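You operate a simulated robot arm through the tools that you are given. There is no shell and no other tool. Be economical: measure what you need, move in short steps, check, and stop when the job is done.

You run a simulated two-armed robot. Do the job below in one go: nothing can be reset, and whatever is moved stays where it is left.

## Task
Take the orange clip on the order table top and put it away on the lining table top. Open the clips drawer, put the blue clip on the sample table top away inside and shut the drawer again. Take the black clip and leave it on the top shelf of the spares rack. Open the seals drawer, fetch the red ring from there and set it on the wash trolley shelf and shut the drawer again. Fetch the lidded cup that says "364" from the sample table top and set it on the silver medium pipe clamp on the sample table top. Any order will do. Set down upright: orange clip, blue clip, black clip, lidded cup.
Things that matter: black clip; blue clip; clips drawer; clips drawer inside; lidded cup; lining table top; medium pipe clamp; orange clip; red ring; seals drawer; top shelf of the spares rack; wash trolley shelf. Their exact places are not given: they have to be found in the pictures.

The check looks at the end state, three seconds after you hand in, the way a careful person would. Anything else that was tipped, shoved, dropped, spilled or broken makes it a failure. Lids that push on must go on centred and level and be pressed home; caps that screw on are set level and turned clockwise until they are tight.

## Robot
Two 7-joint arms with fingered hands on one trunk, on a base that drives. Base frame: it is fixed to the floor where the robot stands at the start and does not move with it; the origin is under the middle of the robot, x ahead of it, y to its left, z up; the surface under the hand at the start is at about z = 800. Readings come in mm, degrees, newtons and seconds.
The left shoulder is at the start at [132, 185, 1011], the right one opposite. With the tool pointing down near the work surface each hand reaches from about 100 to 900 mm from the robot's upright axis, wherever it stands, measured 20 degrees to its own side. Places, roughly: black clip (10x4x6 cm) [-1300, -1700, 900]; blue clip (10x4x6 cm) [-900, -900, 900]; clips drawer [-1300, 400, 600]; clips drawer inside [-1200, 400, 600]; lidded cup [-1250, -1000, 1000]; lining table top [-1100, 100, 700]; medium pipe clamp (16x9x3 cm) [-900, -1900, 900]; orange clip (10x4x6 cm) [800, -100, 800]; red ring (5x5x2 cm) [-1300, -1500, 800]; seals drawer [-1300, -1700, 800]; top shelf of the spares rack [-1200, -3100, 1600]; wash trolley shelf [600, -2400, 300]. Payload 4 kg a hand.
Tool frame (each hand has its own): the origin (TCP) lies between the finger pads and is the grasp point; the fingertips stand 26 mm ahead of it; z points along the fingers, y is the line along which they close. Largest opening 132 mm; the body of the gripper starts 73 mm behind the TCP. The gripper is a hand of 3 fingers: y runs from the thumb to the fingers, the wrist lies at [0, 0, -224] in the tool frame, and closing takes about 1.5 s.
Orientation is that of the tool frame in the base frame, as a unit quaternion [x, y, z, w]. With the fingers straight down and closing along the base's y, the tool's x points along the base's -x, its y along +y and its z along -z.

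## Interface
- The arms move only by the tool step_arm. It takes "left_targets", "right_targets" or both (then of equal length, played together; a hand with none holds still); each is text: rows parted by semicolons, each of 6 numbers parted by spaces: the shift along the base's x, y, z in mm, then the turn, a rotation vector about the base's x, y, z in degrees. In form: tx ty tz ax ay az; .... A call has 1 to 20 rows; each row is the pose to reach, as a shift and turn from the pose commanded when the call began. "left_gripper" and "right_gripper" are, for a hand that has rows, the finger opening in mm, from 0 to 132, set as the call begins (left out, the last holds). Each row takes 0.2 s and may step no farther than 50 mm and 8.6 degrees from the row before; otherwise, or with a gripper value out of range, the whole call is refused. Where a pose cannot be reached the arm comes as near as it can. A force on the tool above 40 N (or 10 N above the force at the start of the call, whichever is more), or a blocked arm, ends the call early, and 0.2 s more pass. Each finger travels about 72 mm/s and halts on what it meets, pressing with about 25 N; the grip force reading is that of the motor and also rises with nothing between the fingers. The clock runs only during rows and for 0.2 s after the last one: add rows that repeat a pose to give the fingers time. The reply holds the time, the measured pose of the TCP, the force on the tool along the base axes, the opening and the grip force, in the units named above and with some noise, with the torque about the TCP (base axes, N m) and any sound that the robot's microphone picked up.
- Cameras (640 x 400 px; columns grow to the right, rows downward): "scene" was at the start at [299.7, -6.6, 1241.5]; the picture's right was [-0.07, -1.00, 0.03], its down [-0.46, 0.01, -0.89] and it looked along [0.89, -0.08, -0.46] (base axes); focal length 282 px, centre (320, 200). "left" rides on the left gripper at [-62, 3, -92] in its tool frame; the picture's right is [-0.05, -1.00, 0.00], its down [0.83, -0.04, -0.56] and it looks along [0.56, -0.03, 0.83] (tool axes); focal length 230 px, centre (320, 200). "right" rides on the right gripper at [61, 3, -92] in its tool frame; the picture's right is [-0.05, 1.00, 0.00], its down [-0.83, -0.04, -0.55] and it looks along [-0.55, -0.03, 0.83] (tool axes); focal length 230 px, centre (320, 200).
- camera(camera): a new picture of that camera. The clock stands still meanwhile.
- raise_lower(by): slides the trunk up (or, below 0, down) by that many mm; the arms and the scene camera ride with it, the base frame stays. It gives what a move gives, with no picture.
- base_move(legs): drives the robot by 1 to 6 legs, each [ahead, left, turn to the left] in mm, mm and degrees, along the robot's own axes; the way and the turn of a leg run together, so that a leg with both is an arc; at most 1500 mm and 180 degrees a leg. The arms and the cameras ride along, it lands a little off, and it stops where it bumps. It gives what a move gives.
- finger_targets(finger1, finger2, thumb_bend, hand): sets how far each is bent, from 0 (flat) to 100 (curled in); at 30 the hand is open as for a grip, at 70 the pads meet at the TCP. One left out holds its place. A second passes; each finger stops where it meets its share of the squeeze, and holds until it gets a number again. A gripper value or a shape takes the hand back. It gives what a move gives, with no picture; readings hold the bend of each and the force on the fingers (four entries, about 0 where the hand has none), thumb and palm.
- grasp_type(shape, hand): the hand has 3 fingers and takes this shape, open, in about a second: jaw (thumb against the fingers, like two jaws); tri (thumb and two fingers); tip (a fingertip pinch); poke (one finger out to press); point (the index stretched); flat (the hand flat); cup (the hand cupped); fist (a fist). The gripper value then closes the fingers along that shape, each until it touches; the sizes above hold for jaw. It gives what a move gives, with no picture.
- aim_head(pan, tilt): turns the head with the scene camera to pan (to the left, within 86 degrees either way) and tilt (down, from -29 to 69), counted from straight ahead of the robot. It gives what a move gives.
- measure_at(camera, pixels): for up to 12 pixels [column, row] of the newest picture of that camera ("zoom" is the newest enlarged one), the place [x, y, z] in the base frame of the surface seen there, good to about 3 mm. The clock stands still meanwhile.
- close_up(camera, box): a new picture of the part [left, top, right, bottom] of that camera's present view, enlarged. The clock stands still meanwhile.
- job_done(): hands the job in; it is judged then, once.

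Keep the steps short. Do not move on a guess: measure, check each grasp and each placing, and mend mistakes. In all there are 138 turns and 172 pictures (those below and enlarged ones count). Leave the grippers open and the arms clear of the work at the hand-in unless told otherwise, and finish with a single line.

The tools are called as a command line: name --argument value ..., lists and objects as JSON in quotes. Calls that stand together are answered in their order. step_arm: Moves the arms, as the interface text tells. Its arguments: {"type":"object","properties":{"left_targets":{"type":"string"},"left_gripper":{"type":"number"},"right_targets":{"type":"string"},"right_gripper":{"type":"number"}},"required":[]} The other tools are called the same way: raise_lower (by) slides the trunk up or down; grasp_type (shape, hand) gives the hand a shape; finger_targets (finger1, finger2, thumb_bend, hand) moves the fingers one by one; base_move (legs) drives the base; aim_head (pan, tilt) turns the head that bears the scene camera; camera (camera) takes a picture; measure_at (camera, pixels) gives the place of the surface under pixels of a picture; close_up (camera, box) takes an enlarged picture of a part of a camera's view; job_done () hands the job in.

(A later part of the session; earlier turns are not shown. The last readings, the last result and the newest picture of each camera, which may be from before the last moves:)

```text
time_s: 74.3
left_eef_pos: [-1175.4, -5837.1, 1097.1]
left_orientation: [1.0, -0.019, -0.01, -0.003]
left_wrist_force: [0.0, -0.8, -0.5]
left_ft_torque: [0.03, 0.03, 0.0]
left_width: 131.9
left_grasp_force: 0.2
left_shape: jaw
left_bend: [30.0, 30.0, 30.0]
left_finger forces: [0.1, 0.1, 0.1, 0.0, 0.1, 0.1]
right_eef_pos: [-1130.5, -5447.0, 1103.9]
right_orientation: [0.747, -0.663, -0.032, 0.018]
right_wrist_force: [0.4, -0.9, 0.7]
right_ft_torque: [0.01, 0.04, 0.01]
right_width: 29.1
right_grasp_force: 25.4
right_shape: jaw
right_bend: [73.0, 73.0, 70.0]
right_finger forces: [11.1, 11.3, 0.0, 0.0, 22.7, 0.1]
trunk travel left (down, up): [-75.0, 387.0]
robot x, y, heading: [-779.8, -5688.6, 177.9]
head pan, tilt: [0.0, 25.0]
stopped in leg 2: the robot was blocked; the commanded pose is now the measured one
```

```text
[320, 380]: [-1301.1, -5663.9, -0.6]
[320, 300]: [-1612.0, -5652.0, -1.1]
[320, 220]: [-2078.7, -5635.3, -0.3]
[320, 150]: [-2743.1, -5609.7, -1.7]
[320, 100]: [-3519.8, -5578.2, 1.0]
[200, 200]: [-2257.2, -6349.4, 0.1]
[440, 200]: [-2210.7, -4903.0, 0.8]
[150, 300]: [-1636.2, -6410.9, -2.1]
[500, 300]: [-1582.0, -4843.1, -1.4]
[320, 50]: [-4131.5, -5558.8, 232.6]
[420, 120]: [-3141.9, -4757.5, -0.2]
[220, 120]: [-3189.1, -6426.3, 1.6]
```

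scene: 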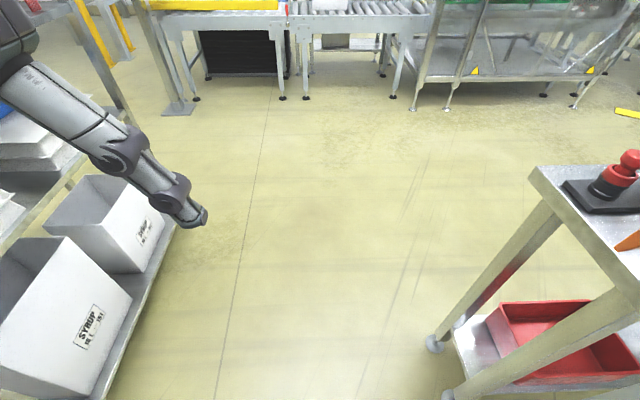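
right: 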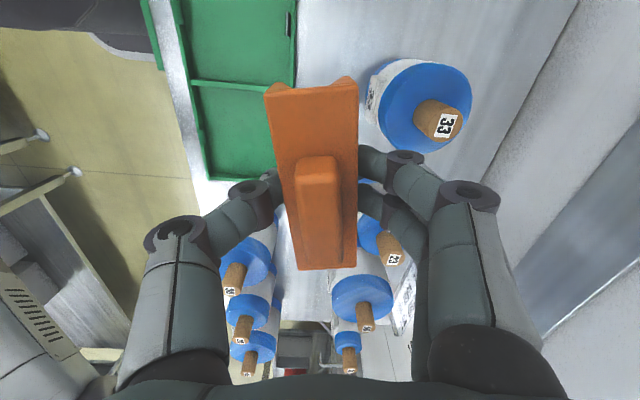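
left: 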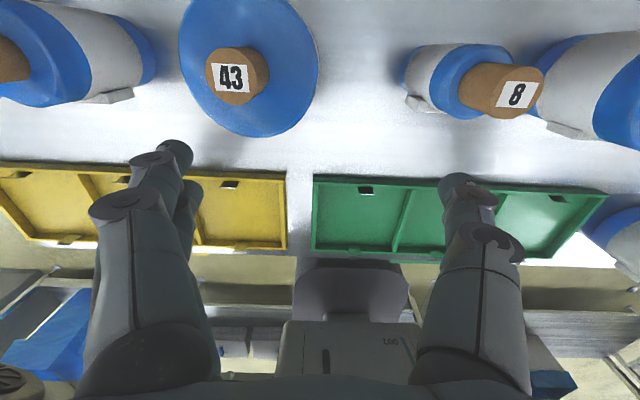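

Blocked: the right side seems to have touched the rack end. I'll back off and look at both sides.

base_move --legs '[[-250, 0, 0]]'

aim_head --pan -60 --tilt 25

camera --camera "scene"

measure_at --camera "scene" --pixels '[[100, 200], [200, 200], [300, 200], [400, 200], [500, 200], [300, 100], [400, 100], [500, 100], [300, 300], [400, 300], [500, 300], [200, 100]]'

aim_head --pan 50 --tilt 25

camera --camera "scene"

measure_at --camera "scene" --pixels '[[100, 200], [200, 200], [300, 200], [400, 200], [500, 200], [300, 100], [400, 100], [500, 100], [300, 300], [400, 300], [500, 300], [200, 100]]'

```text
time_s: 76.1
left_eef_pos: [-944.1, -5840.3, 1090.5]
left_orientation: [1.0, -0.018, -0.003, -0.001]
left_wrist_force: [0.2, 0.3, 0.2]
left_ft_torque: [-0.01, 0.02, 0.01]
left_width: 131.8
left_grasp_force: 0.1
left_shape: jaw
left_bend: [30.0, 30.0, 30.0]
left_finger forces: [0.0, 0.0, 0.0, 0.1, 0.0, 0.1]
right_eef_pos: [-902.7, -5449.6, 1091.4]
right_orientation: [0.749, -0.662, -0.017, 0.006]
right_wrist_force: [0.4, 0.4, 0.2]
right_ft_torque: [-0.02, 0.02, -0.01]
right_width: 29.4
right_grasp_force: 24.8
right_shape: jaw
right_bend: [73.0, 73.0, 70.0]
right_finger forces: [11.3, 11.4, 0.0, 0.1, 22.5, 0.1]
trunk travel left (down, up): [-75.0, 387.0]
robot x, y, heading: [-532.2, -5693.3, 178.3]
head pan, tilt: [0.0, 25.0]
```

```text
time_s: 77.4
left_eef_pos: [-944.7, -5840.5, 1090.6]
left_orientation: [1.0, -0.017, -0.001, -0.001]
left_wrist_force: [-0.1, 0.5, 0.3]
left_ft_torque: [-0.03, -0.01, 0.02]
left_width: 131.5
left_grasp_force: 0.1
left_shape: jaw
left_bend: [30.0, 30.0, 30.0]
left_finger forces: [0.1, 0.0, 0.0, 0.0, 0.1, 0.0]
right_eef_pos: [-902.6, -5449.9, 1090.4]
right_orientation: [0.749, -0.662, -0.017, 0.006]
right_wrist_force: [0.1, 0.8, -1.2]
right_ft_torque: [0.0, -0.01, -0.02]
right_width: 28.9
right_grasp_force: 25.1
right_shape: jaw
right_bend: [73.0, 73.0, 70.0]
right_finger forces: [11.3, 11.3, 0.0, 0.0, 22.6, 0.1]
trunk travel left (down, up): [-75.0, 387.0]
robot x, y, heading: [-529.5, -5692.1, 177.9]
head pan, tilt: [-60.0, 25.0]
```

```text
148 pictures are left
```

scene: 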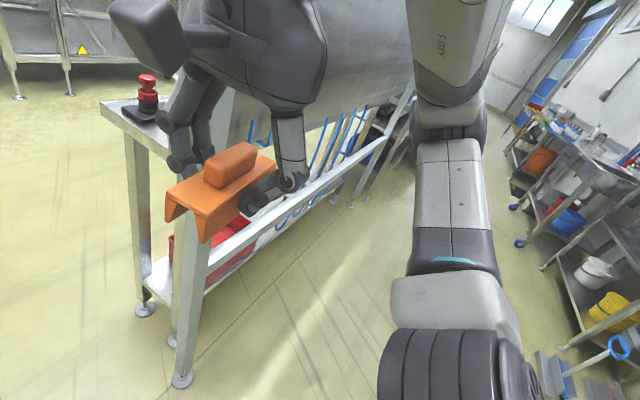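

```text
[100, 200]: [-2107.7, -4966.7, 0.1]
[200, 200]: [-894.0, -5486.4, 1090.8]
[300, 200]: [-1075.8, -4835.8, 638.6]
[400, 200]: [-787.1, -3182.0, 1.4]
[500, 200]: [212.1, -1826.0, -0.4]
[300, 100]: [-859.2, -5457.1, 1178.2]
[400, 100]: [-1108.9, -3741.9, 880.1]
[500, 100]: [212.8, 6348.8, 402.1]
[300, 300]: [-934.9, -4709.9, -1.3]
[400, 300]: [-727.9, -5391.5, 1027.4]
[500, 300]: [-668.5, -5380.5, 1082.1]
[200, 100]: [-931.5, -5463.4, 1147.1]
```

```text
time_s: 79.3
left_eef_pos: [-944.8, -5839.8, 1089.9]
left_orientation: [1.0, -0.017, -0.002, -0.001]
left_wrist_force: [0.3, 0.8, 0.1]
left_ft_torque: [0.02, 0.01, -0.02]
left_width: 131.9
left_grasp_force: 0.0
left_shape: jaw
left_bend: [30.0, 30.0, 30.0]
left_finger forces: [0.0, 0.0, 0.0, 0.0, 0.0, 0.0]
right_eef_pos: [-901.9, -5451.3, 1091.6]
right_orientation: [0.749, -0.662, -0.016, 0.007]
right_wrist_force: [-0.4, 0.1, -1.0]
right_ft_torque: [0.05, 0.01, -0.02]
right_width: 29.1
right_grasp_force: 24.9
right_shape: jaw
right_bend: [73.0, 73.0, 70.0]
right_finger forces: [11.3, 11.3, 0.0, 0.1, 22.6, 0.0]
trunk travel left (down, up): [-75.0, 387.0]
robot x, y, heading: [-539.0, -5698.3, 178.2]
head pan, tilt: [50.0, 25.0]
```

```text
147 pictures are left
```

scene: 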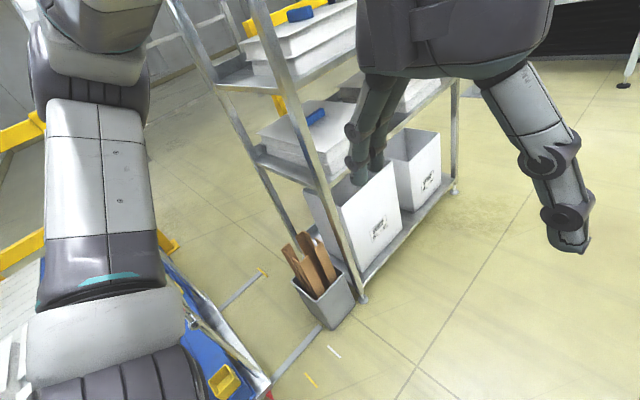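

```text
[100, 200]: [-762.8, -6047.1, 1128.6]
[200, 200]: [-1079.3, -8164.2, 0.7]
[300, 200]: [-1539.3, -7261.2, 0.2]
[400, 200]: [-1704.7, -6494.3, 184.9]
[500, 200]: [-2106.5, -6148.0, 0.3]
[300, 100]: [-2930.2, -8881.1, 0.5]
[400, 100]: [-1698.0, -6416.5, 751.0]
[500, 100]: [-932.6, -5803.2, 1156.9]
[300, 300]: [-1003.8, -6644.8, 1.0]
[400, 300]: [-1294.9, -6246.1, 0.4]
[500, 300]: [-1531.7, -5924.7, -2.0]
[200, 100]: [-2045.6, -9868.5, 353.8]
```

The rack on the left begins at y≈-6350, so the gap is wider than thought; its middle is y≈-5810. I'll shift left 115 mm and go through.

aim_head --pan 0 --tilt 25

base_move --legs '[[0, 115, 0], [900, -20, 2], [500, 0, 0], [0, 0, -90]]'

camera --camera "scene"

measure_at --camera "scene" --pixels '[[320, 380], [320, 300], [320, 220], [320, 150], [320, 100], [200, 200], [440, 200], [150, 300], [500, 300], [320, 50], [420, 120], [220, 120]]'

```text
time_s: 80.4
left_eef_pos: [-944.5, -5839.7, 1088.7]
left_orientation: [1.0, -0.017, -0.002, -0.001]
left_wrist_force: [0.5, 0.0, -0.8]
left_ft_torque: [-0.01, 0.0, 0.0]
left_width: 132.0
left_grasp_force: 0.0
left_shape: jaw
left_bend: [30.0, 30.0, 30.0]
left_finger forces: [0.0, 0.0, 0.0, 0.0, 0.0, 0.1]
right_eef_pos: [-901.2, -5449.8, 1090.3]
right_orientation: [0.749, -0.662, -0.016, 0.006]
right_wrist_force: [-0.2, 0.0, -0.4]
right_ft_torque: [0.0, -0.02, 0.03]
right_width: 29.1
right_grasp_force: 25.6
right_shape: jaw
right_bend: [73.0, 73.0, 70.0]
right_finger forces: [11.3, 11.3, 0.1, 0.0, 22.6, 0.1]
trunk travel left (down, up): [-75.0, 387.0]
robot x, y, heading: [-530.6, -5695.0, 178.3]
head pan, tilt: [0.0, 25.0]
```

```text
time_s: 83.4
left_eef_pos: [-1181.5, -5944.0, 1090.2]
left_orientation: [1.0, -0.018, -0.002, -0.003]
left_wrist_force: [-0.5, 0.4, -0.7]
left_ft_torque: [0.01, 0.01, 0.02]
left_width: 131.9
left_grasp_force: 0.1
left_shape: jaw
left_bend: [30.0, 30.0, 30.0]
left_finger forces: [0.0, 0.0, 0.1, 0.1, 0.0, 0.1]
right_eef_pos: [-1139.2, -5550.5, 1095.8]
right_orientation: [0.745, -0.667, -0.021, 0.015]
right_wrist_force: [0.4, 0.1, -0.6]
right_ft_torque: [0.0, -0.01, 0.0]
right_width: 29.1
right_grasp_force: 24.8
right_shape: jaw
right_bend: [73.0, 73.0, 70.0]
right_finger forces: [11.3, 11.3, 0.1, 0.0, 22.6, 0.0]
trunk travel left (down, up): [-75.0, 387.0]
robot x, y, heading: [-776.7, -5796.7, 178.1]
head pan, tilt: [0.0, 25.0]
stopped in leg 2: the robot was blocked; the commanded pose is now the measured one
```

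```text
146 pictures are left
```

scene: 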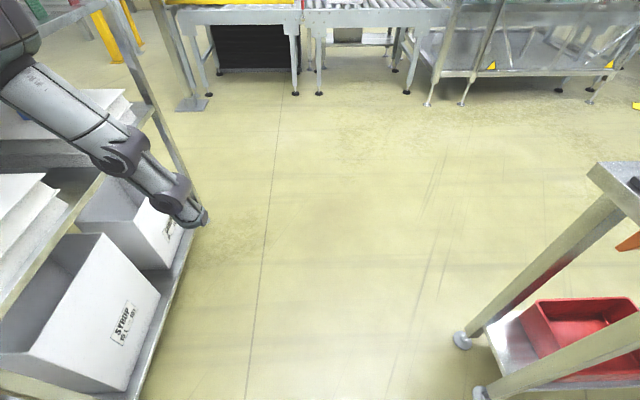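

```text
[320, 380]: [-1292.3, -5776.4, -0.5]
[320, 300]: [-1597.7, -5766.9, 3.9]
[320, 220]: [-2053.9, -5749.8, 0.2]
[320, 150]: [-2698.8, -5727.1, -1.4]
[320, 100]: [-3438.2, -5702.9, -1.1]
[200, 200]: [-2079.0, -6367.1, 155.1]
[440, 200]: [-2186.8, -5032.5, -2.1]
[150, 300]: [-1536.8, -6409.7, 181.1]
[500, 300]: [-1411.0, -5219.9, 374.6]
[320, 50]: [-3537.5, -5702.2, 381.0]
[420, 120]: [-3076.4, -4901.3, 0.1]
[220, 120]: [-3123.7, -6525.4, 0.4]
```

Blocked again at the same x, so something near the base is stopping it. I'll look steeply down.

aim_head --pan 0 --tilt 68

camera --camera "scene"

aim_head --pan -75 --tilt 45

camera --camera "scene"

aim_head --pan 75 --tilt 45

camera --camera "scene"

```text
time_s: 84.5
left_eef_pos: [-1181.4, -5943.7, 1091.5]
left_orientation: [1.0, -0.015, -0.002, -0.001]
left_wrist_force: [-0.3, 0.0, 0.4]
left_ft_torque: [0.0, -0.01, 0.01]
left_width: 132.0
left_grasp_force: 0.0
left_shape: jaw
left_bend: [30.0, 30.0, 30.0]
left_finger forces: [0.1, 0.2, 0.0, 0.0, 0.1, 0.1]
right_eef_pos: [-1138.6, -5551.0, 1094.6]
right_orientation: [0.746, -0.666, -0.019, 0.014]
right_wrist_force: [-0.5, 0.0, -0.2]
right_ft_torque: [-0.03, 0.0, -0.02]
right_width: 29.2
right_grasp_force: 25.0
right_shape: jaw
right_bend: [73.0, 73.0, 70.0]
right_finger forces: [11.3, 11.3, 0.0, 0.1, 22.7, 0.0]
trunk travel left (down, up): [-75.0, 387.0]
robot x, y, heading: [-771.9, -5792.1, 178.3]
head pan, tilt: [0.0, 68.0]
```

```text
145 pictures are left
```

scene: 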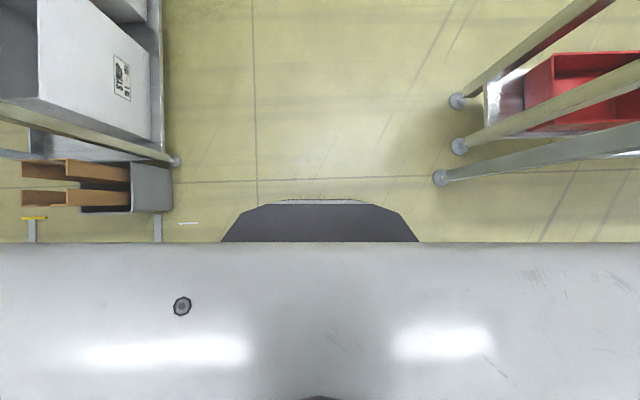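

```text
time_s: 85.9
left_eef_pos: [-1180.4, -5943.6, 1091.6]
left_orientation: [1.0, -0.016, -0.002, -0.002]
left_wrist_force: [0.2, -0.3, -0.2]
left_ft_torque: [-0.01, -0.02, -0.01]
left_width: 132.0
left_grasp_force: 0.1
left_shape: jaw
left_bend: [30.0, 30.0, 30.0]
left_finger forces: [0.0, 0.0, 0.1, 0.0, 0.0, 0.0]
right_eef_pos: [-1138.7, -5550.4, 1095.7]
right_orientation: [0.746, -0.666, -0.02, 0.015]
right_wrist_force: [0.2, 0.1, -0.3]
right_ft_torque: [0.01, 0.01, 0.03]
right_width: 29.4
right_grasp_force: 25.2
right_shape: jaw
right_bend: [73.0, 73.0, 70.0]
right_finger forces: [11.4, 11.2, 0.0, 0.1, 22.6, 0.1]
trunk travel left (down, up): [-75.0, 387.0]
robot x, y, heading: [-770.4, -5797.2, 178.2]
head pan, tilt: [-75.0, 45.0]
```

```text
144 pictures are left
```

scene: 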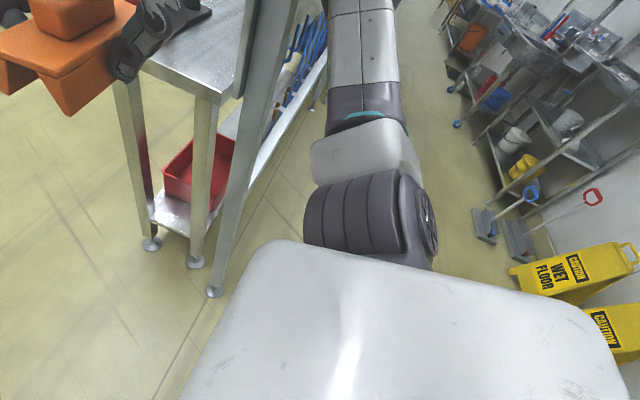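

```text
time_s: 88.3
left_eef_pos: [-1181.5, -5944.6, 1091.5]
left_orientation: [1.0, -0.015, -0.003, -0.001]
left_wrist_force: [0.1, 2.0, -0.3]
left_ft_torque: [0.03, -0.02, 0.0]
left_width: 131.7
left_grasp_force: 0.1
left_shape: jaw
left_bend: [30.0, 30.0, 30.0]
left_finger forces: [0.0, 0.0, 0.0, 0.1, 0.0, 0.1]
right_eef_pos: [-1137.6, -5551.0, 1094.8]
right_orientation: [0.745, -0.666, -0.019, 0.014]
right_wrist_force: [0.1, 0.4, 0.1]
right_ft_torque: [0.02, -0.02, -0.03]
right_width: 29.1
right_grasp_force: 25.4
right_shape: jaw
right_bend: [73.0, 73.0, 70.0]
right_finger forces: [11.2, 11.3, 0.0, 0.0, 22.6, 0.0]
trunk travel left (down, up): [-75.0, 387.0]
robot x, y, heading: [-776.4, -5792.3, 178.4]
head pan, tilt: [75.0, 45.0]
```

```text
143 pictures are left
```

scene: 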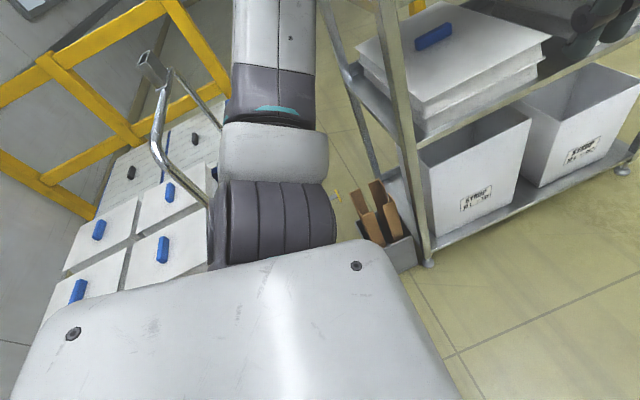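

Elbows stick out here. I'll measure the left elbow and trolley handle in this picture, then the right elbow and the rack upright.

measure_at --camera "scene" --pixels '[[270, 220], [220, 240], [160, 90], [205, 195], [280, 80], [345, 75], [395, 60], [425, 240], [180, 260], [330, 200], [300, 150], [140, 60]]'

aim_head --pan -75 --tilt 35

camera --camera "scene"

measure_at --camera "scene" --pixels '[[360, 260], [415, 260], [320, 260], [250, 100], [230, 200], [360, 150], [370, 60], [280, 60], [210, 100], [335, 280], [300, 30], [430, 280]]'

```text
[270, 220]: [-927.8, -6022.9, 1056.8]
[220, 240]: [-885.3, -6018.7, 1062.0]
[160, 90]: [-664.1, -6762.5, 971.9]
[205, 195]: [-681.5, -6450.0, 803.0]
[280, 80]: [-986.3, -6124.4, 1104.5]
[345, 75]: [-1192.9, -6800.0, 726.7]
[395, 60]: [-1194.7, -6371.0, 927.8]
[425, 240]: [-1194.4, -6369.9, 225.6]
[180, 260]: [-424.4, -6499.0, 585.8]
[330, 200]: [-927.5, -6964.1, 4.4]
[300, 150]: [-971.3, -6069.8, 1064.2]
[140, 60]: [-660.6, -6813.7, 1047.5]
```

```text
time_s: 90.6
left_eef_pos: [-1180.9, -5943.3, 1092.4]
left_orientation: [1.0, -0.015, -0.002, -0.001]
left_wrist_force: [1.1, 0.2, 0.3]
left_ft_torque: [-0.03, 0.01, 0.0]
left_width: 131.9
left_grasp_force: 0.1
left_shape: jaw
left_bend: [30.0, 30.0, 30.0]
left_finger forces: [0.0, 0.0, 0.1, 0.1, 0.0, 0.0]
right_eef_pos: [-1137.0, -5551.4, 1095.1]
right_orientation: [0.746, -0.666, -0.02, 0.014]
right_wrist_force: [0.0, 0.1, 0.7]
right_ft_torque: [0.02, 0.0, -0.01]
right_width: 29.0
right_grasp_force: 24.9
right_shape: jaw
right_bend: [73.0, 73.0, 70.0]
right_finger forces: [11.3, 11.3, 0.0, 0.1, 22.6, 0.0]
trunk travel left (down, up): [-75.0, 387.0]
robot x, y, heading: [-770.7, -5795.1, 178.0]
head pan, tilt: [-75.0, 35.0]
```

```text
142 pictures are left
```

scene: 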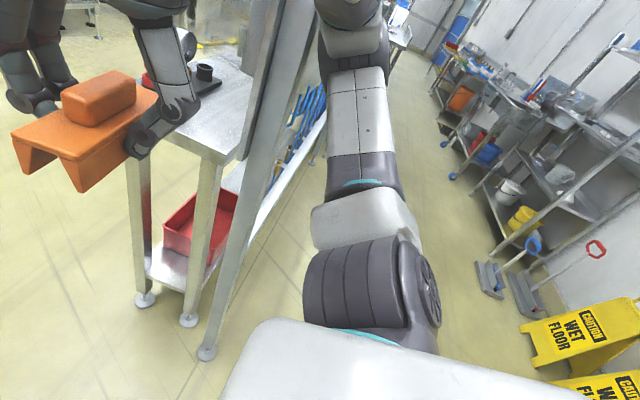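

```text
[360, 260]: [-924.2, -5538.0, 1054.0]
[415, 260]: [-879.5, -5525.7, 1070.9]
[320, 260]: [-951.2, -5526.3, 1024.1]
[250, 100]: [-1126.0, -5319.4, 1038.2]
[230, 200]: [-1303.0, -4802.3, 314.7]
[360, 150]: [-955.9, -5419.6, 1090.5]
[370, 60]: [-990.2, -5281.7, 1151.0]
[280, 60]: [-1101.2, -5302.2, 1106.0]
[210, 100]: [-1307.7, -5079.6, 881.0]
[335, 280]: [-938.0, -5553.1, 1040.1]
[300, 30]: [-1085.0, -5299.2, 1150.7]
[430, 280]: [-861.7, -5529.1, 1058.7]
```

Each elbow splays out about 600 mm, and the right one meets the rack upright at y≈-5300. I'll back off and stretch both arms forward, which draws the elbows in.

base_move --legs '[[-350, 0, 0]]'

step_arm --left_targets "-45 -5 0 0 0 0; -90 -10 0 0 0 0; -135 -10 0 0 0 0; -180 -10 0 0 0 0; -225 -10 0 0 0 0; -270 -10 0 0 0 0; -300 -10 0 0 0 0; -310 -10 0 0 0 0" --right_targets "-45 -10 0 0 0 0; -90 -15 0 0 0 0; -135 -15 0 0 0 0; -180 -15 0 0 0 0; -225 -15 0 0 0 0; -270 -15 0 0 0 0; -315 -15 0 0 0 0; -345 -15 0 0 0 0"

camera --camera "scene"

measure_at --camera "scene" --pixels '[[300, 150], [360, 150], [360, 100], [360, 60], [320, 60], [280, 60], [250, 100], [320, 100], [280, 30], [360, 30], [400, 100], [250, 150]]'

```text
time_s: 92.9
left_eef_pos: [-838.7, -5952.8, 1088.6]
left_orientation: [1.0, -0.019, 0.0, 0.0]
left_wrist_force: [0.9, 0.0, -0.1]
left_ft_torque: [-0.01, 0.01, 0.01]
left_width: 131.8
left_grasp_force: 0.1
left_shape: jaw
left_bend: [30.0, 30.0, 30.0]
left_finger forces: [0.0, 0.0, 0.0, 0.0, 0.0, 0.0]
right_eef_pos: [-795.7, -5558.2, 1093.4]
right_orientation: [0.745, -0.667, -0.015, 0.013]
right_wrist_force: [0.9, 1.0, 0.5]
right_ft_torque: [-0.03, 0.03, -0.01]
right_width: 28.9
right_grasp_force: 24.7
right_shape: jaw
right_bend: [73.0, 73.0, 70.0]
right_finger forces: [11.2, 11.3, 0.0, 0.0, 22.5, 0.0]
trunk travel left (down, up): [-75.0, 387.0]
robot x, y, heading: [-426.4, -5809.9, 178.2]
head pan, tilt: [-75.0, 35.0]
```

```text
time_s: 94.7
left_eef_pos: [-1150.4, -5962.4, 1089.0]
left_orientation: [1.0, -0.018, 0.001, -0.001]
left_wrist_force: [-1.3, 0.2, 0.2]
left_ft_torque: [-0.02, -0.02, -0.02]
left_width: 131.8
left_grasp_force: 0.0
left_shape: jaw
left_bend: [30.0, 30.0, 30.0]
left_finger forces: [0.0, 0.0, 0.1, 0.0, 0.1, 0.0]
right_eef_pos: [-1141.8, -5572.1, 1090.6]
right_orientation: [0.745, -0.667, -0.017, 0.011]
right_wrist_force: [-0.2, 0.5, -0.5]
right_ft_torque: [0.01, -0.01, -0.01]
right_width: 29.1
right_grasp_force: 25.3
right_shape: jaw
right_bend: [73.0, 73.0, 70.0]
right_finger forces: [11.1, 11.1, 0.0, 0.0, 22.3, 0.0]
trunk travel left (down, up): [-75.0, 387.0]
robot x, y, heading: [-426.8, -5805.6, 178.0]
head pan, tilt: [-75.0, 35.0]
```

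```text
141 pictures are left
```

scene: 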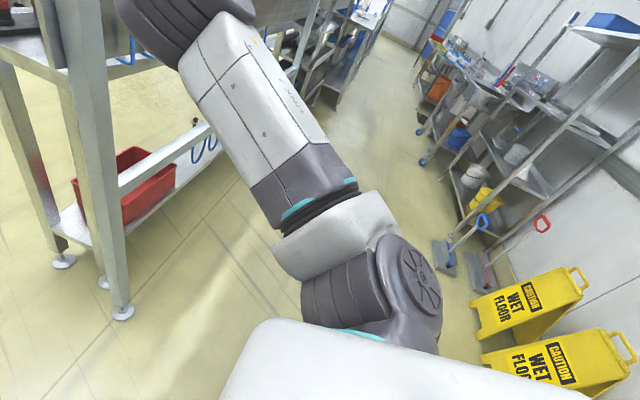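

```text
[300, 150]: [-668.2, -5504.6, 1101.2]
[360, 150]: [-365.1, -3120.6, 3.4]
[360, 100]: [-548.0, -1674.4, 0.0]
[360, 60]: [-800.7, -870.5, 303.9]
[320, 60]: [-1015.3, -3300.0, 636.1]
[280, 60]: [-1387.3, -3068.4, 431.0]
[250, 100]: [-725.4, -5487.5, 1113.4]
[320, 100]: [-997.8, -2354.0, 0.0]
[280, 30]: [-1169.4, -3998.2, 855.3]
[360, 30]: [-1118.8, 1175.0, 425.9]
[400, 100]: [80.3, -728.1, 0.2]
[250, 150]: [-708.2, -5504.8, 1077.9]
```

The elbows are now about 400 mm out, so it fits. I'll drive forward 1450 mm, then look.

aim_head --pan 0 --tilt 25

base_move --legs '[[1200, 0, 2], [250, 0, 0]]'

camera --camera "scene"

```text
time_s: 96.2
left_eef_pos: [-1149.9, -5962.3, 1088.6]
left_orientation: [1.0, -0.018, 0.001, -0.001]
left_wrist_force: [0.7, -0.5, -0.1]
left_ft_torque: [0.0, 0.03, 0.0]
left_width: 131.8
left_grasp_force: 0.0
left_shape: jaw
left_bend: [30.0, 30.0, 30.0]
left_finger forces: [0.0, 0.0, 0.0, 0.0, 0.0, 0.0]
right_eef_pos: [-1140.9, -5572.5, 1091.6]
right_orientation: [0.745, -0.667, -0.017, 0.011]
right_wrist_force: [-0.5, -0.4, 1.0]
right_ft_torque: [-0.02, 0.01, -0.03]
right_width: 29.3
right_grasp_force: 24.9
right_shape: jaw
right_bend: [73.0, 73.0, 70.0]
right_finger forces: [11.1, 11.0, 0.0, 0.0, 22.1, 0.0]
trunk travel left (down, up): [-75.0, 387.0]
robot x, y, heading: [-424.9, -5807.6, 177.9]
head pan, tilt: [0.0, 25.0]
```

```text
time_s: 103.5
left_eef_pos: [-2552.5, -5969.4, 1089.2]
left_orientation: [1.0, -0.001, 0.001, -0.001]
left_wrist_force: [0.2, 0.7, -0.5]
left_ft_torque: [0.04, 0.0, 0.0]
left_width: 132.0
left_grasp_force: 0.1
left_shape: jaw
left_bend: [30.0, 30.0, 30.0]
left_finger forces: [0.0, 0.0, 0.0, 0.0, 0.1, 0.0]
right_eef_pos: [-2557.7, -5581.2, 1092.4]
right_orientation: [0.757, -0.653, -0.016, 0.012]
right_wrist_force: [-0.4, -0.3, -0.9]
right_ft_torque: [0.01, 0.0, -0.03]
right_width: 29.5
right_grasp_force: 24.9
right_shape: jaw
right_bend: [73.0, 73.0, 70.0]
right_finger forces: [11.1, 11.0, 0.0, 0.1, 22.2, 0.0]
trunk travel left (down, up): [-75.0, 387.0]
robot x, y, heading: [-1835.2, -5789.5, -180.0]
head pan, tilt: [0.0, 25.0]
```

```text
140 pictures are left
```

scene: 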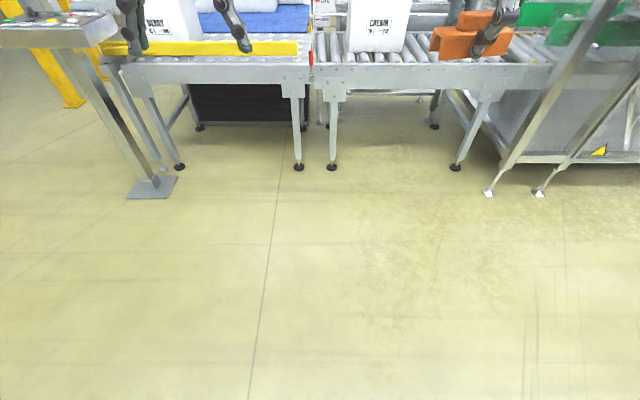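

Through the gap. I'll go 150 mm more, then turn right to face +y and look up the far aisle.

base_move --legs '[[180, 0, 0], [0, 0, -90]]'

camera --camera "scene"

measure_at --camera "scene" --pixels '[[320, 380], [320, 300], [320, 220], [320, 150], [320, 80], [200, 200], [440, 200], [150, 300], [500, 300], [320, 30], [420, 120], [220, 120]]'

```text
time_s: 108.8
left_eef_pos: [-2200.4, -5073.2, 1089.9]
left_orientation: [0.71, -0.704, 0.001, 0.0]
left_wrist_force: [0.3, 0.3, 0.6]
left_ft_torque: [0.0, 0.02, 0.01]
left_width: 132.0
left_grasp_force: 0.1
left_shape: jaw
left_bend: [30.0, 30.0, 30.0]
left_finger forces: [0.0, 0.0, 0.0, 0.1, 0.0, 0.0]
right_eef_pos: [-1813.1, -5067.2, 1089.9]
right_orientation: [-0.077, 0.997, 0.02, 0.003]
right_wrist_force: [0.6, 1.3, -0.1]
right_ft_torque: [0.01, 0.02, 0.03]
right_width: 29.1
right_grasp_force: 25.2
right_shape: jaw
right_bend: [73.0, 73.0, 70.0]
right_finger forces: [10.8, 10.7, 0.1, 0.0, 21.5, 0.1]
trunk travel left (down, up): [-75.0, 387.0]
robot x, y, heading: [-2011.0, -5792.2, 90.3]
head pan, tilt: [0.0, 25.0]
```

```text
139 pictures are left
```

scene: 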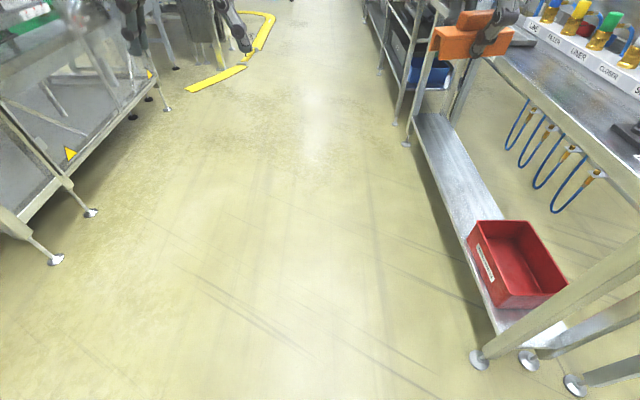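

```text
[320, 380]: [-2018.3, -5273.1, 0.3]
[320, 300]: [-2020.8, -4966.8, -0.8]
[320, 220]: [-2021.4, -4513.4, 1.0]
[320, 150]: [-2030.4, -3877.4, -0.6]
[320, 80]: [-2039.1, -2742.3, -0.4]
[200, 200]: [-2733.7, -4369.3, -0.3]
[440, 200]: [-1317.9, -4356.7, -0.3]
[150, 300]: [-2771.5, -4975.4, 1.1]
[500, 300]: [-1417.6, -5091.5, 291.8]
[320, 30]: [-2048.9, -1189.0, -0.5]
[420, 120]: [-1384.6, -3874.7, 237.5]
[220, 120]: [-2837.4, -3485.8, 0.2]
```

The far aisle is open (x -2770 to -1400). I'll drive up it, pausing to look at the spares rack and the sample table as I pass.

aim_head --pan -80 --tilt 10

base_move --legs '[[1400, 0, 0], [1300, 0, 0]]'

camera --camera "scene"

base_move --legs '[[1400, 0, 0]]'

camera --camera "scene"

```text
time_s: 110.3
left_eef_pos: [-2201.2, -5073.6, 1090.6]
left_orientation: [0.71, -0.704, 0.001, 0.0]
left_wrist_force: [0.3, -0.1, -1.0]
left_ft_torque: [-0.01, 0.02, 0.0]
left_width: 131.9
left_grasp_force: 0.0
left_shape: jaw
left_bend: [30.0, 30.0, 30.0]
left_finger forces: [0.0, 0.0, 0.1, 0.0, 0.0, 0.0]
right_eef_pos: [-1812.7, -5067.9, 1091.4]
right_orientation: [-0.077, 0.997, 0.02, 0.002]
right_wrist_force: [-0.2, 0.2, -1.3]
right_ft_torque: [-0.03, 0.01, 0.01]
right_width: 29.0
right_grasp_force: 24.8
right_shape: jaw
right_bend: [73.0, 73.0, 70.0]
right_finger forces: [10.7, 10.8, 0.1, 0.1, 21.4, 0.1]
trunk travel left (down, up): [-75.0, 387.0]
robot x, y, heading: [-2014.7, -5789.1, 90.3]
head pan, tilt: [-80.0, 10.0]
```

```text
time_s: 123.5
left_eef_pos: [-2246.7, -2353.4, 1089.4]
left_orientation: [0.714, -0.701, 0.002, 0.001]
left_wrist_force: [-0.2, -0.3, -0.6]
left_ft_torque: [0.0, 0.0, 0.01]
left_width: 131.8
left_grasp_force: 0.0
left_shape: jaw
left_bend: [30.0, 30.0, 30.0]
left_finger forces: [0.0, 0.1, 0.0, 0.0, 0.1, 0.0]
right_eef_pos: [-1857.6, -2341.7, 1092.0]
right_orientation: [-0.082, 0.996, 0.02, 0.003]
right_wrist_force: [-0.7, 0.4, -0.7]
right_ft_torque: [0.02, -0.01, -0.02]
right_width: 28.9
right_grasp_force: 25.0
right_shape: jaw
right_bend: [73.0, 73.0, 70.0]
right_finger forces: [10.7, 10.9, 0.0, 0.0, 21.7, 0.0]
trunk travel left (down, up): [-75.0, 387.0]
robot x, y, heading: [-2051.6, -3070.8, 91.3]
head pan, tilt: [-80.0, 10.0]
```

```text
138 pictures are left
```

scene: 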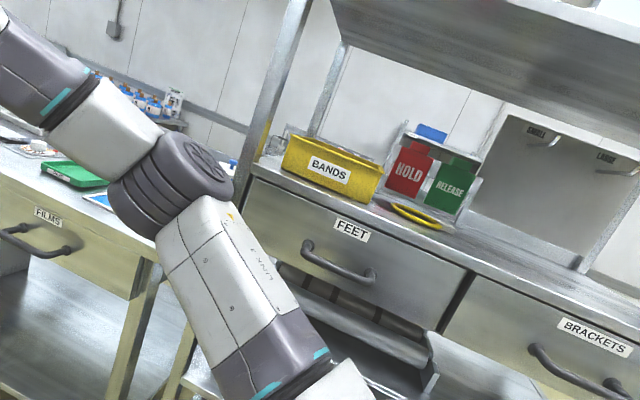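

```text
time_s: 130.5
left_eef_pos: [-2257.8, -963.2, 1090.2]
left_orientation: [0.709, -0.705, 0.002, 0.0]
left_wrist_force: [-0.2, -0.2, 0.1]
left_ft_torque: [0.0, 0.03, -0.04]
left_width: 131.9
left_grasp_force: 0.1
left_shape: jaw
left_bend: [30.0, 30.0, 30.0]
left_finger forces: [0.0, 0.0, 0.1, 0.0, 0.0, 0.0]
right_eef_pos: [-1868.3, -953.8, 1091.0]
right_orientation: [-0.076, 0.997, 0.02, 0.002]
right_wrist_force: [-0.8, -0.1, -1.5]
right_ft_torque: [-0.02, -0.01, -0.02]
right_width: 29.1
right_grasp_force: 25.0
right_shape: jaw
right_bend: [73.0, 73.0, 70.0]
right_finger forces: [10.7, 10.9, 0.1, 0.0, 21.5, 0.0]
trunk travel left (down, up): [-75.0, 387.0]
robot x, y, heading: [-2070.7, -1680.2, 90.8]
head pan, tilt: [-80.0, 10.0]
```

```text
137 pictures are left
```

scene: 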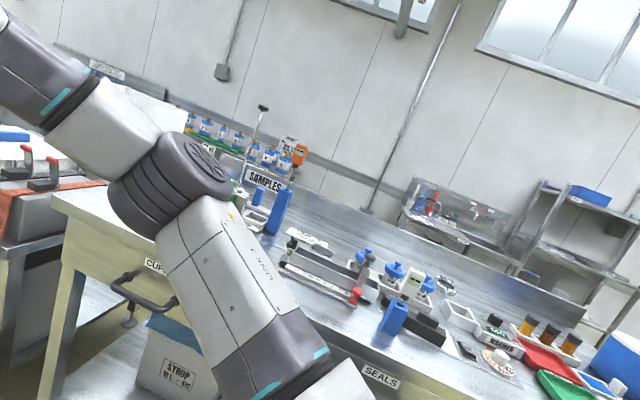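

The drawers (SEALS, CUP..., FEET) face this aisle. I'll look straight ahead before driving on to the lining table.

aim_head --pan -15 --tilt 15

camera --camera "scene"

measure_at --camera "scene" --pixels '[[260, 300], [260, 220], [260, 160], [260, 120], [400, 160], [440, 200], [480, 150], [540, 200], [560, 300], [200, 160], [120, 200], [350, 100]]'

```text
time_s: 131.8
left_eef_pos: [-2257.9, -962.4, 1090.2]
left_orientation: [0.71, -0.704, 0.0, -0.001]
left_wrist_force: [-1.0, -0.7, -0.5]
left_ft_torque: [-0.02, 0.03, -0.03]
left_width: 131.7
left_grasp_force: 0.1
left_shape: jaw
left_bend: [30.0, 30.0, 30.0]
left_finger forces: [0.0, 0.0, 0.0, 0.1, 0.1, 0.1]
right_eef_pos: [-1868.7, -955.2, 1090.4]
right_orientation: [-0.077, 0.997, 0.02, 0.003]
right_wrist_force: [-0.1, -0.1, -0.9]
right_ft_torque: [0.01, 0.01, -0.01]
right_width: 29.1
right_grasp_force: 24.5
right_shape: jaw
right_bend: [73.0, 73.0, 70.0]
right_finger forces: [10.8, 10.8, 0.1, 0.0, 21.7, 0.1]
trunk travel left (down, up): [-75.0, 387.0]
robot x, y, heading: [-2071.7, -1679.5, 90.5]
head pan, tilt: [-15.0, 15.0]
```

```text
136 pictures are left
```

scene: 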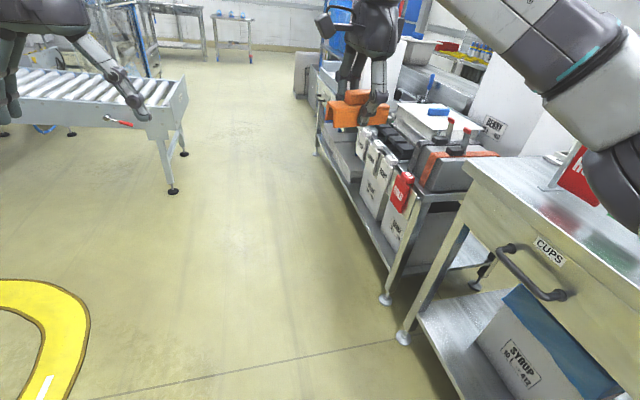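

```text
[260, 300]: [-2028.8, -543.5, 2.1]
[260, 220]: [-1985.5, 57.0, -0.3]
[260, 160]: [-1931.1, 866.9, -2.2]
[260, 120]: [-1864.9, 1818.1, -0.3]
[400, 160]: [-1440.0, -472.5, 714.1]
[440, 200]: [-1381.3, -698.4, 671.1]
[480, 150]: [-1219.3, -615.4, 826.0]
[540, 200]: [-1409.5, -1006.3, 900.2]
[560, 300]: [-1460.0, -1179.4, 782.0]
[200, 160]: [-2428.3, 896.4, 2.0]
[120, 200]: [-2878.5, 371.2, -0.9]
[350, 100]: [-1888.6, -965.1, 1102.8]
```

The way is clear. I'll drive 1500 mm more, draw the hands in, and turn to face the lining table.

base_move --legs '[[1500, 0, 0]]'

step_arm --left_targets "0 -45 0 0 0 0; 0 -90 0 0 0 0; 0 -135 0 0 0 0; 0 -180 0 0 0 0; 0 -225 0 0 0 0; 0 -270 0 0 0 0; 0 -310 0 0 0 0" --right_targets "0 -45 0 0 0 0; 0 -90 0 0 0 0; 0 -135 0 0 0 0; 0 -180 0 0 0 0; 0 -225 0 0 0 0; 0 -270 0 0 0 0; 0 -310 0 0 0 0"

aim_head --pan 0 --tilt 30

base_move --legs '[[0, 0, -90.5]]'

camera --camera "scene"

measure_at --camera "scene" --pixels '[[320, 100], [320, 150], [320, 200], [320, 250], [200, 150], [100, 150], [200, 220], [450, 150], [550, 150], [450, 220], [100, 220], [320, 60]]'

```text
time_s: 139.2
left_eef_pos: [-2303.9, 526.9, 1088.3]
left_orientation: [0.717, -0.697, 0.001, 0.0]
left_wrist_force: [0.6, -0.1, 0.7]
left_ft_torque: [-0.02, 0.01, -0.04]
left_width: 132.0
left_grasp_force: 0.1
left_shape: jaw
left_bend: [30.0, 30.0, 30.0]
left_finger forces: [0.0, 0.0, 0.0, 0.0, 0.0, 0.0]
right_eef_pos: [-1914.3, 542.4, 1091.9]
right_orientation: [-0.087, 0.996, 0.021, 0.003]
right_wrist_force: [-0.5, -0.1, -0.9]
right_ft_torque: [0.02, -0.03, -0.02]
right_width: 29.4
right_grasp_force: 25.1
right_shape: jaw
right_bend: [73.0, 73.0, 70.0]
right_finger forces: [10.7, 10.7, 0.0, 0.1, 21.6, 0.0]
trunk travel left (down, up): [-75.0, 387.0]
robot x, y, heading: [-2100.6, -186.8, 92.0]
head pan, tilt: [-15.0, 15.0]
```

```text
time_s: 140.8
left_eef_pos: [-2303.4, 214.7, 1093.1]
left_orientation: [0.718, -0.696, 0.0, -0.001]
left_wrist_force: [-0.5, -0.5, -0.2]
left_ft_torque: [0.07, 0.04, 0.0]
left_width: 132.1
left_grasp_force: 0.0
left_shape: jaw
left_bend: [30.0, 30.0, 30.0]
left_finger forces: [0.0, 0.0, 0.0, 0.0, 0.1, 0.0]
right_eef_pos: [-1912.1, 227.3, 1091.6]
right_orientation: [-0.087, 0.996, 0.023, 0.002]
right_wrist_force: [0.1, -0.5, -0.4]
right_ft_torque: [0.01, 0.01, 0.01]
right_width: 28.6
right_grasp_force: 25.4
right_shape: jaw
right_bend: [73.0, 73.0, 70.0]
right_finger forces: [10.8, 10.8, 0.0, 0.0, 21.6, 0.0]
trunk travel left (down, up): [-75.0, 387.0]
robot x, y, heading: [-2103.8, -188.3, 91.7]
head pan, tilt: [-15.0, 15.0]
```

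```text
time_s: 141.6
left_eef_pos: [-2303.1, 217.6, 1089.5]
left_orientation: [0.717, -0.697, 0.001, 0.0]
left_wrist_force: [-0.3, -0.2, -0.3]
left_ft_torque: [0.01, -0.02, 0.01]
left_width: 131.9
left_grasp_force: 0.1
left_shape: jaw
left_bend: [30.0, 30.0, 30.0]
left_finger forces: [0.1, 0.0, 0.0, 0.0, 0.0, 0.0]
right_eef_pos: [-1913.5, 232.2, 1090.4]
right_orientation: [-0.088, 0.996, 0.02, 0.003]
right_wrist_force: [0.0, -0.8, -0.1]
right_ft_torque: [-0.01, 0.01, 0.02]
right_width: 28.9
right_grasp_force: 25.0
right_shape: jaw
right_bend: [73.0, 73.0, 70.0]
right_finger forces: [10.8, 10.9, 0.0, 0.0, 21.6, 0.0]
trunk travel left (down, up): [-75.0, 387.0]
robot x, y, heading: [-2097.4, -186.9, 91.9]
head pan, tilt: [0.0, 30.0]
```

```text
time_s: 145.8
left_eef_pos: [-1700.3, 21.0, 1090.3]
left_orientation: [-0.02, 1.0, -0.001, 0.0]
left_wrist_force: [-0.5, -0.5, 0.2]
left_ft_torque: [-0.03, -0.03, -0.02]
left_width: 131.8
left_grasp_force: 0.1
left_shape: jaw
left_bend: [30.0, 30.0, 30.0]
left_finger forces: [0.0, 0.1, 0.0, 0.0, 0.1, 0.0]
right_eef_pos: [-1682.3, -368.3, 1088.6]
right_orientation: [0.638, 0.77, 0.013, 0.017]
right_wrist_force: [-0.1, 0.4, 0.3]
right_ft_torque: [0.02, 0.0, -0.02]
right_width: 28.8
right_grasp_force: 25.0
right_shape: jaw
right_bend: [73.0, 73.0, 70.0]
right_finger forces: [10.6, 10.8, 0.1, 0.1, 21.4, 0.0]
trunk travel left (down, up): [-75.0, 387.0]
robot x, y, heading: [-2099.5, -184.2, 2.7]
head pan, tilt: [0.0, 30.0]
```

```text
135 pictures are left
```

scene: 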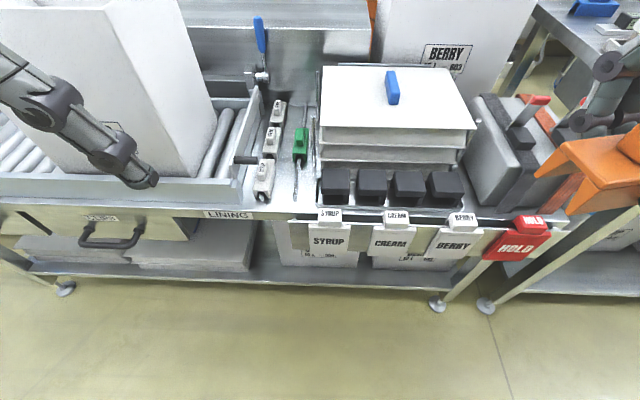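

```text
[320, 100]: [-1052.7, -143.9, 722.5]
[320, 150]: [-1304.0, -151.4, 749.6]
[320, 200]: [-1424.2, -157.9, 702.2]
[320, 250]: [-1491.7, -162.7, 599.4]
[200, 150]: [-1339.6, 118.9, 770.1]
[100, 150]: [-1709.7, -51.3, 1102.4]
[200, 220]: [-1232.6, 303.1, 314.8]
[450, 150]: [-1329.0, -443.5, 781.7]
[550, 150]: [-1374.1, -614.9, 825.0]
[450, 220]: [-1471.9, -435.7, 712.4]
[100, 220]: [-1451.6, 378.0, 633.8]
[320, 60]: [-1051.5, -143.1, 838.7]
```

This is the lining table. I'll enlarge the area with the small clips to find a free patch of table top, and the clips drawer.

close_up --camera "scene" --box '[200, 50, 340, 240]'

close_up --camera "scene" --box '[0, 160, 260, 322]'

measure_at --camera "scene" --pixels '[[265, 205], [300, 200], [263, 185], [277, 105], [300, 145], [308, 100], [290, 90], [300, 180], [312, 70], [300, 60], [250, 120], [285, 180]]'

```text
2.11 times, centred on (270, 145) of scene
```

zoom: 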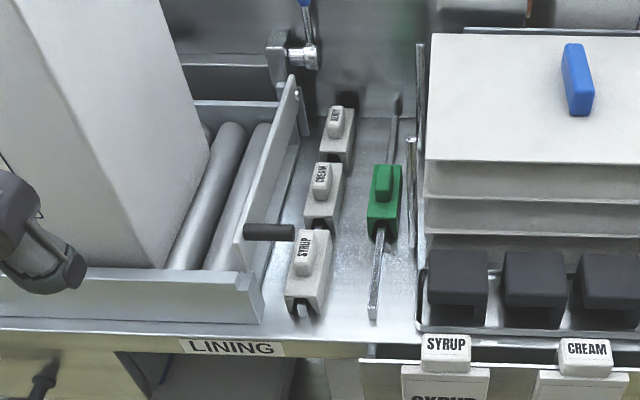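

```text
2.46 times, centred on (130, 241) of scene
```

zoom: 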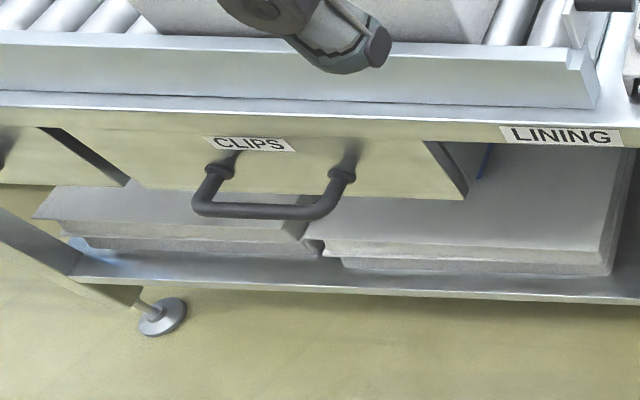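

```text
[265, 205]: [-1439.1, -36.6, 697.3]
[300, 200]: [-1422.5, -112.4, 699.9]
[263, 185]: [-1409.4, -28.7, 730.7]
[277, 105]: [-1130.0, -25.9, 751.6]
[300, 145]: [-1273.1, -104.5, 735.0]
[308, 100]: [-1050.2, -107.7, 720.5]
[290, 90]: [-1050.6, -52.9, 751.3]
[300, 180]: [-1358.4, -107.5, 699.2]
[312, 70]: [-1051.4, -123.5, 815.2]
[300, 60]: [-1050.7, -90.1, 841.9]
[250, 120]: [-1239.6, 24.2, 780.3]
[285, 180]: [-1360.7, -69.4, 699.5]
```

Table top is at z≈699. I'll measure the gap between the white SYRUP clip, the rod and the tray, in a finer picture.

close_up --camera "scene" --box '[240, 130, 340, 220]'

measure_at --camera "zoom" --pixels '[[350, 280], [380, 290], [393, 290], [405, 290], [430, 290], [450, 290], [470, 290], [480, 290], [393, 250], [390, 315], [410, 330], [350, 340]]'

```text
4.44 times, centred on (290, 175) of scene
```

zoom: 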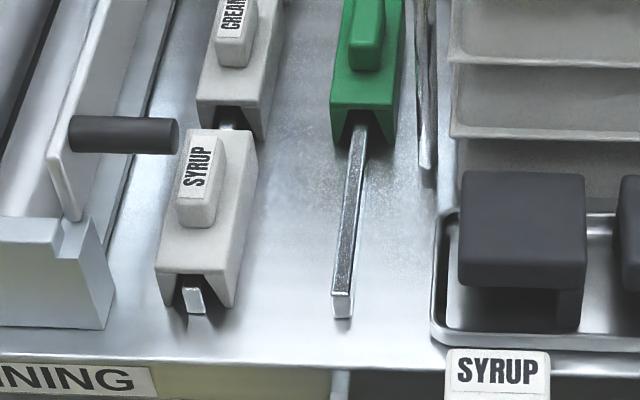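

```text
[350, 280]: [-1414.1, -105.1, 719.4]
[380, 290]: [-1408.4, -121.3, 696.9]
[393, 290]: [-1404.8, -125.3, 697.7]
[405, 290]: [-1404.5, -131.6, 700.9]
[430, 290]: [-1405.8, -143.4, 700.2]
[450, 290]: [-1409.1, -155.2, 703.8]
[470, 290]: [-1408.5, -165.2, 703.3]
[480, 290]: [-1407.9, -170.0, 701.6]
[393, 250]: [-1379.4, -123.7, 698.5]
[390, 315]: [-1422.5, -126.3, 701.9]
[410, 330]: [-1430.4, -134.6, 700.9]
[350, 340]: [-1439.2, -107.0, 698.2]
```

The clips straddle rails (rail top z≈720), and the gaps beside the rails are only about 35 mm. I'll measure the rail and the green clip, and look at the rest of the table to the left and right for free top.

measure_at --camera "zoom" --pixels '[[340, 140], [390, 135], [365, 95], [333, 285], [353, 285], [343, 308], [236, 300], [256, 135], [345, 200], [362, 200], [300, 240], [367, 20]]'

aim_head --pan 40 --tilt 25

camera --camera "scene"

aim_head --pan -30 --tilt 30

camera --camera "scene"

```text
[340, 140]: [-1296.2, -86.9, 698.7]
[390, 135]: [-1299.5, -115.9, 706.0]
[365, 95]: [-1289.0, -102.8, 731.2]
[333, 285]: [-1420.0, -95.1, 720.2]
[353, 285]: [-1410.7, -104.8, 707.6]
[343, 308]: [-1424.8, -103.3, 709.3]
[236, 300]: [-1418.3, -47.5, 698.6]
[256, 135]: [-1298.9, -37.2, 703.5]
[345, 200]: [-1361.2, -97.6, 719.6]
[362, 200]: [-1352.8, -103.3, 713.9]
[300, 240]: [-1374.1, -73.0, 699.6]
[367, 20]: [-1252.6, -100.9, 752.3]
```

```text
time_s: 146.9
left_eef_pos: [-1699.4, 21.1, 1090.8]
left_orientation: [-0.021, 1.0, -0.001, 0.0]
left_wrist_force: [0.0, 0.3, 0.1]
left_ft_torque: [0.0, -0.02, -0.03]
left_width: 131.8
left_grasp_force: 0.0
left_shape: jaw
left_bend: [30.0, 30.0, 30.0]
left_finger forces: [0.0, 0.0, 0.0, 0.1, 0.0, 0.0]
right_eef_pos: [-1682.6, -369.3, 1090.9]
right_orientation: [0.639, 0.769, 0.012, 0.016]
right_wrist_force: [0.4, 0.4, -0.1]
right_ft_torque: [0.0, -0.02, 0.03]
right_width: 28.8
right_grasp_force: 25.4
right_shape: jaw
right_bend: [73.0, 73.0, 70.0]
right_finger forces: [10.6, 10.7, 0.0, 0.0, 21.5, 0.0]
trunk travel left (down, up): [-75.0, 387.0]
robot x, y, heading: [-2103.7, -187.2, 2.2]
head pan, tilt: [40.0, 25.0]
```

```text
131 pictures are left
```

scene: 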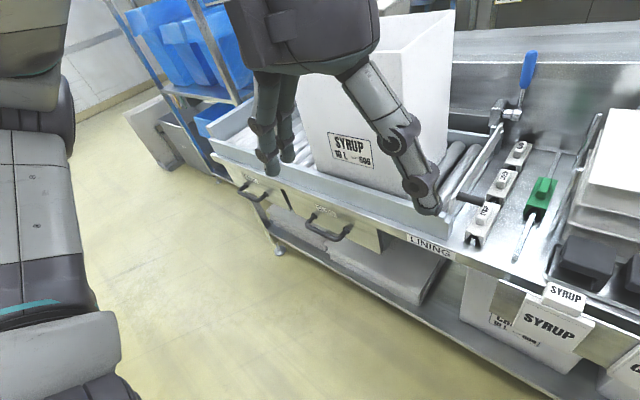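

```text
time_s: 148.3
left_eef_pos: [-1700.4, 21.3, 1089.7]
left_orientation: [-0.021, 1.0, -0.001, 0.0]
left_wrist_force: [0.0, -0.6, 0.7]
left_ft_torque: [0.0, 0.0, 0.02]
left_width: 131.9
left_grasp_force: 0.0
left_shape: jaw
left_bend: [30.0, 30.0, 30.0]
left_finger forces: [0.0, 0.0, 0.0, 0.0, 0.1, 0.0]
right_eef_pos: [-1681.6, -369.8, 1090.7]
right_orientation: [0.638, 0.77, 0.012, 0.016]
right_wrist_force: [1.0, 0.2, -0.2]
right_ft_torque: [-0.02, 0.01, 0.0]
right_width: 28.8
right_grasp_force: 25.1
right_shape: jaw
right_bend: [73.0, 73.0, 70.0]
right_finger forces: [10.7, 10.7, 0.0, 0.0, 21.5, 0.0]
trunk travel left (down, up): [-75.0, 387.0]
robot x, y, heading: [-2106.1, -187.9, 2.4]
head pan, tilt: [-30.0, 30.0]
```

```text
130 pictures are left
```

scene: 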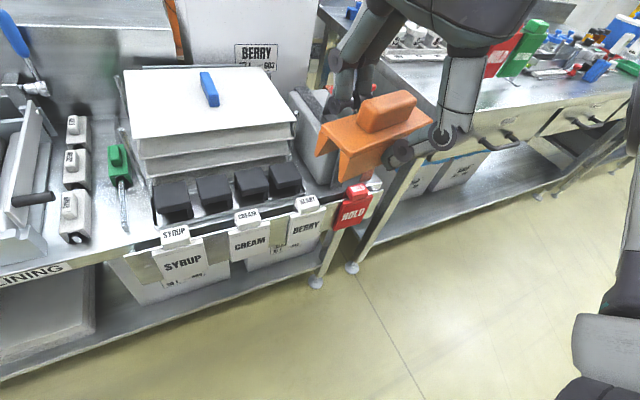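

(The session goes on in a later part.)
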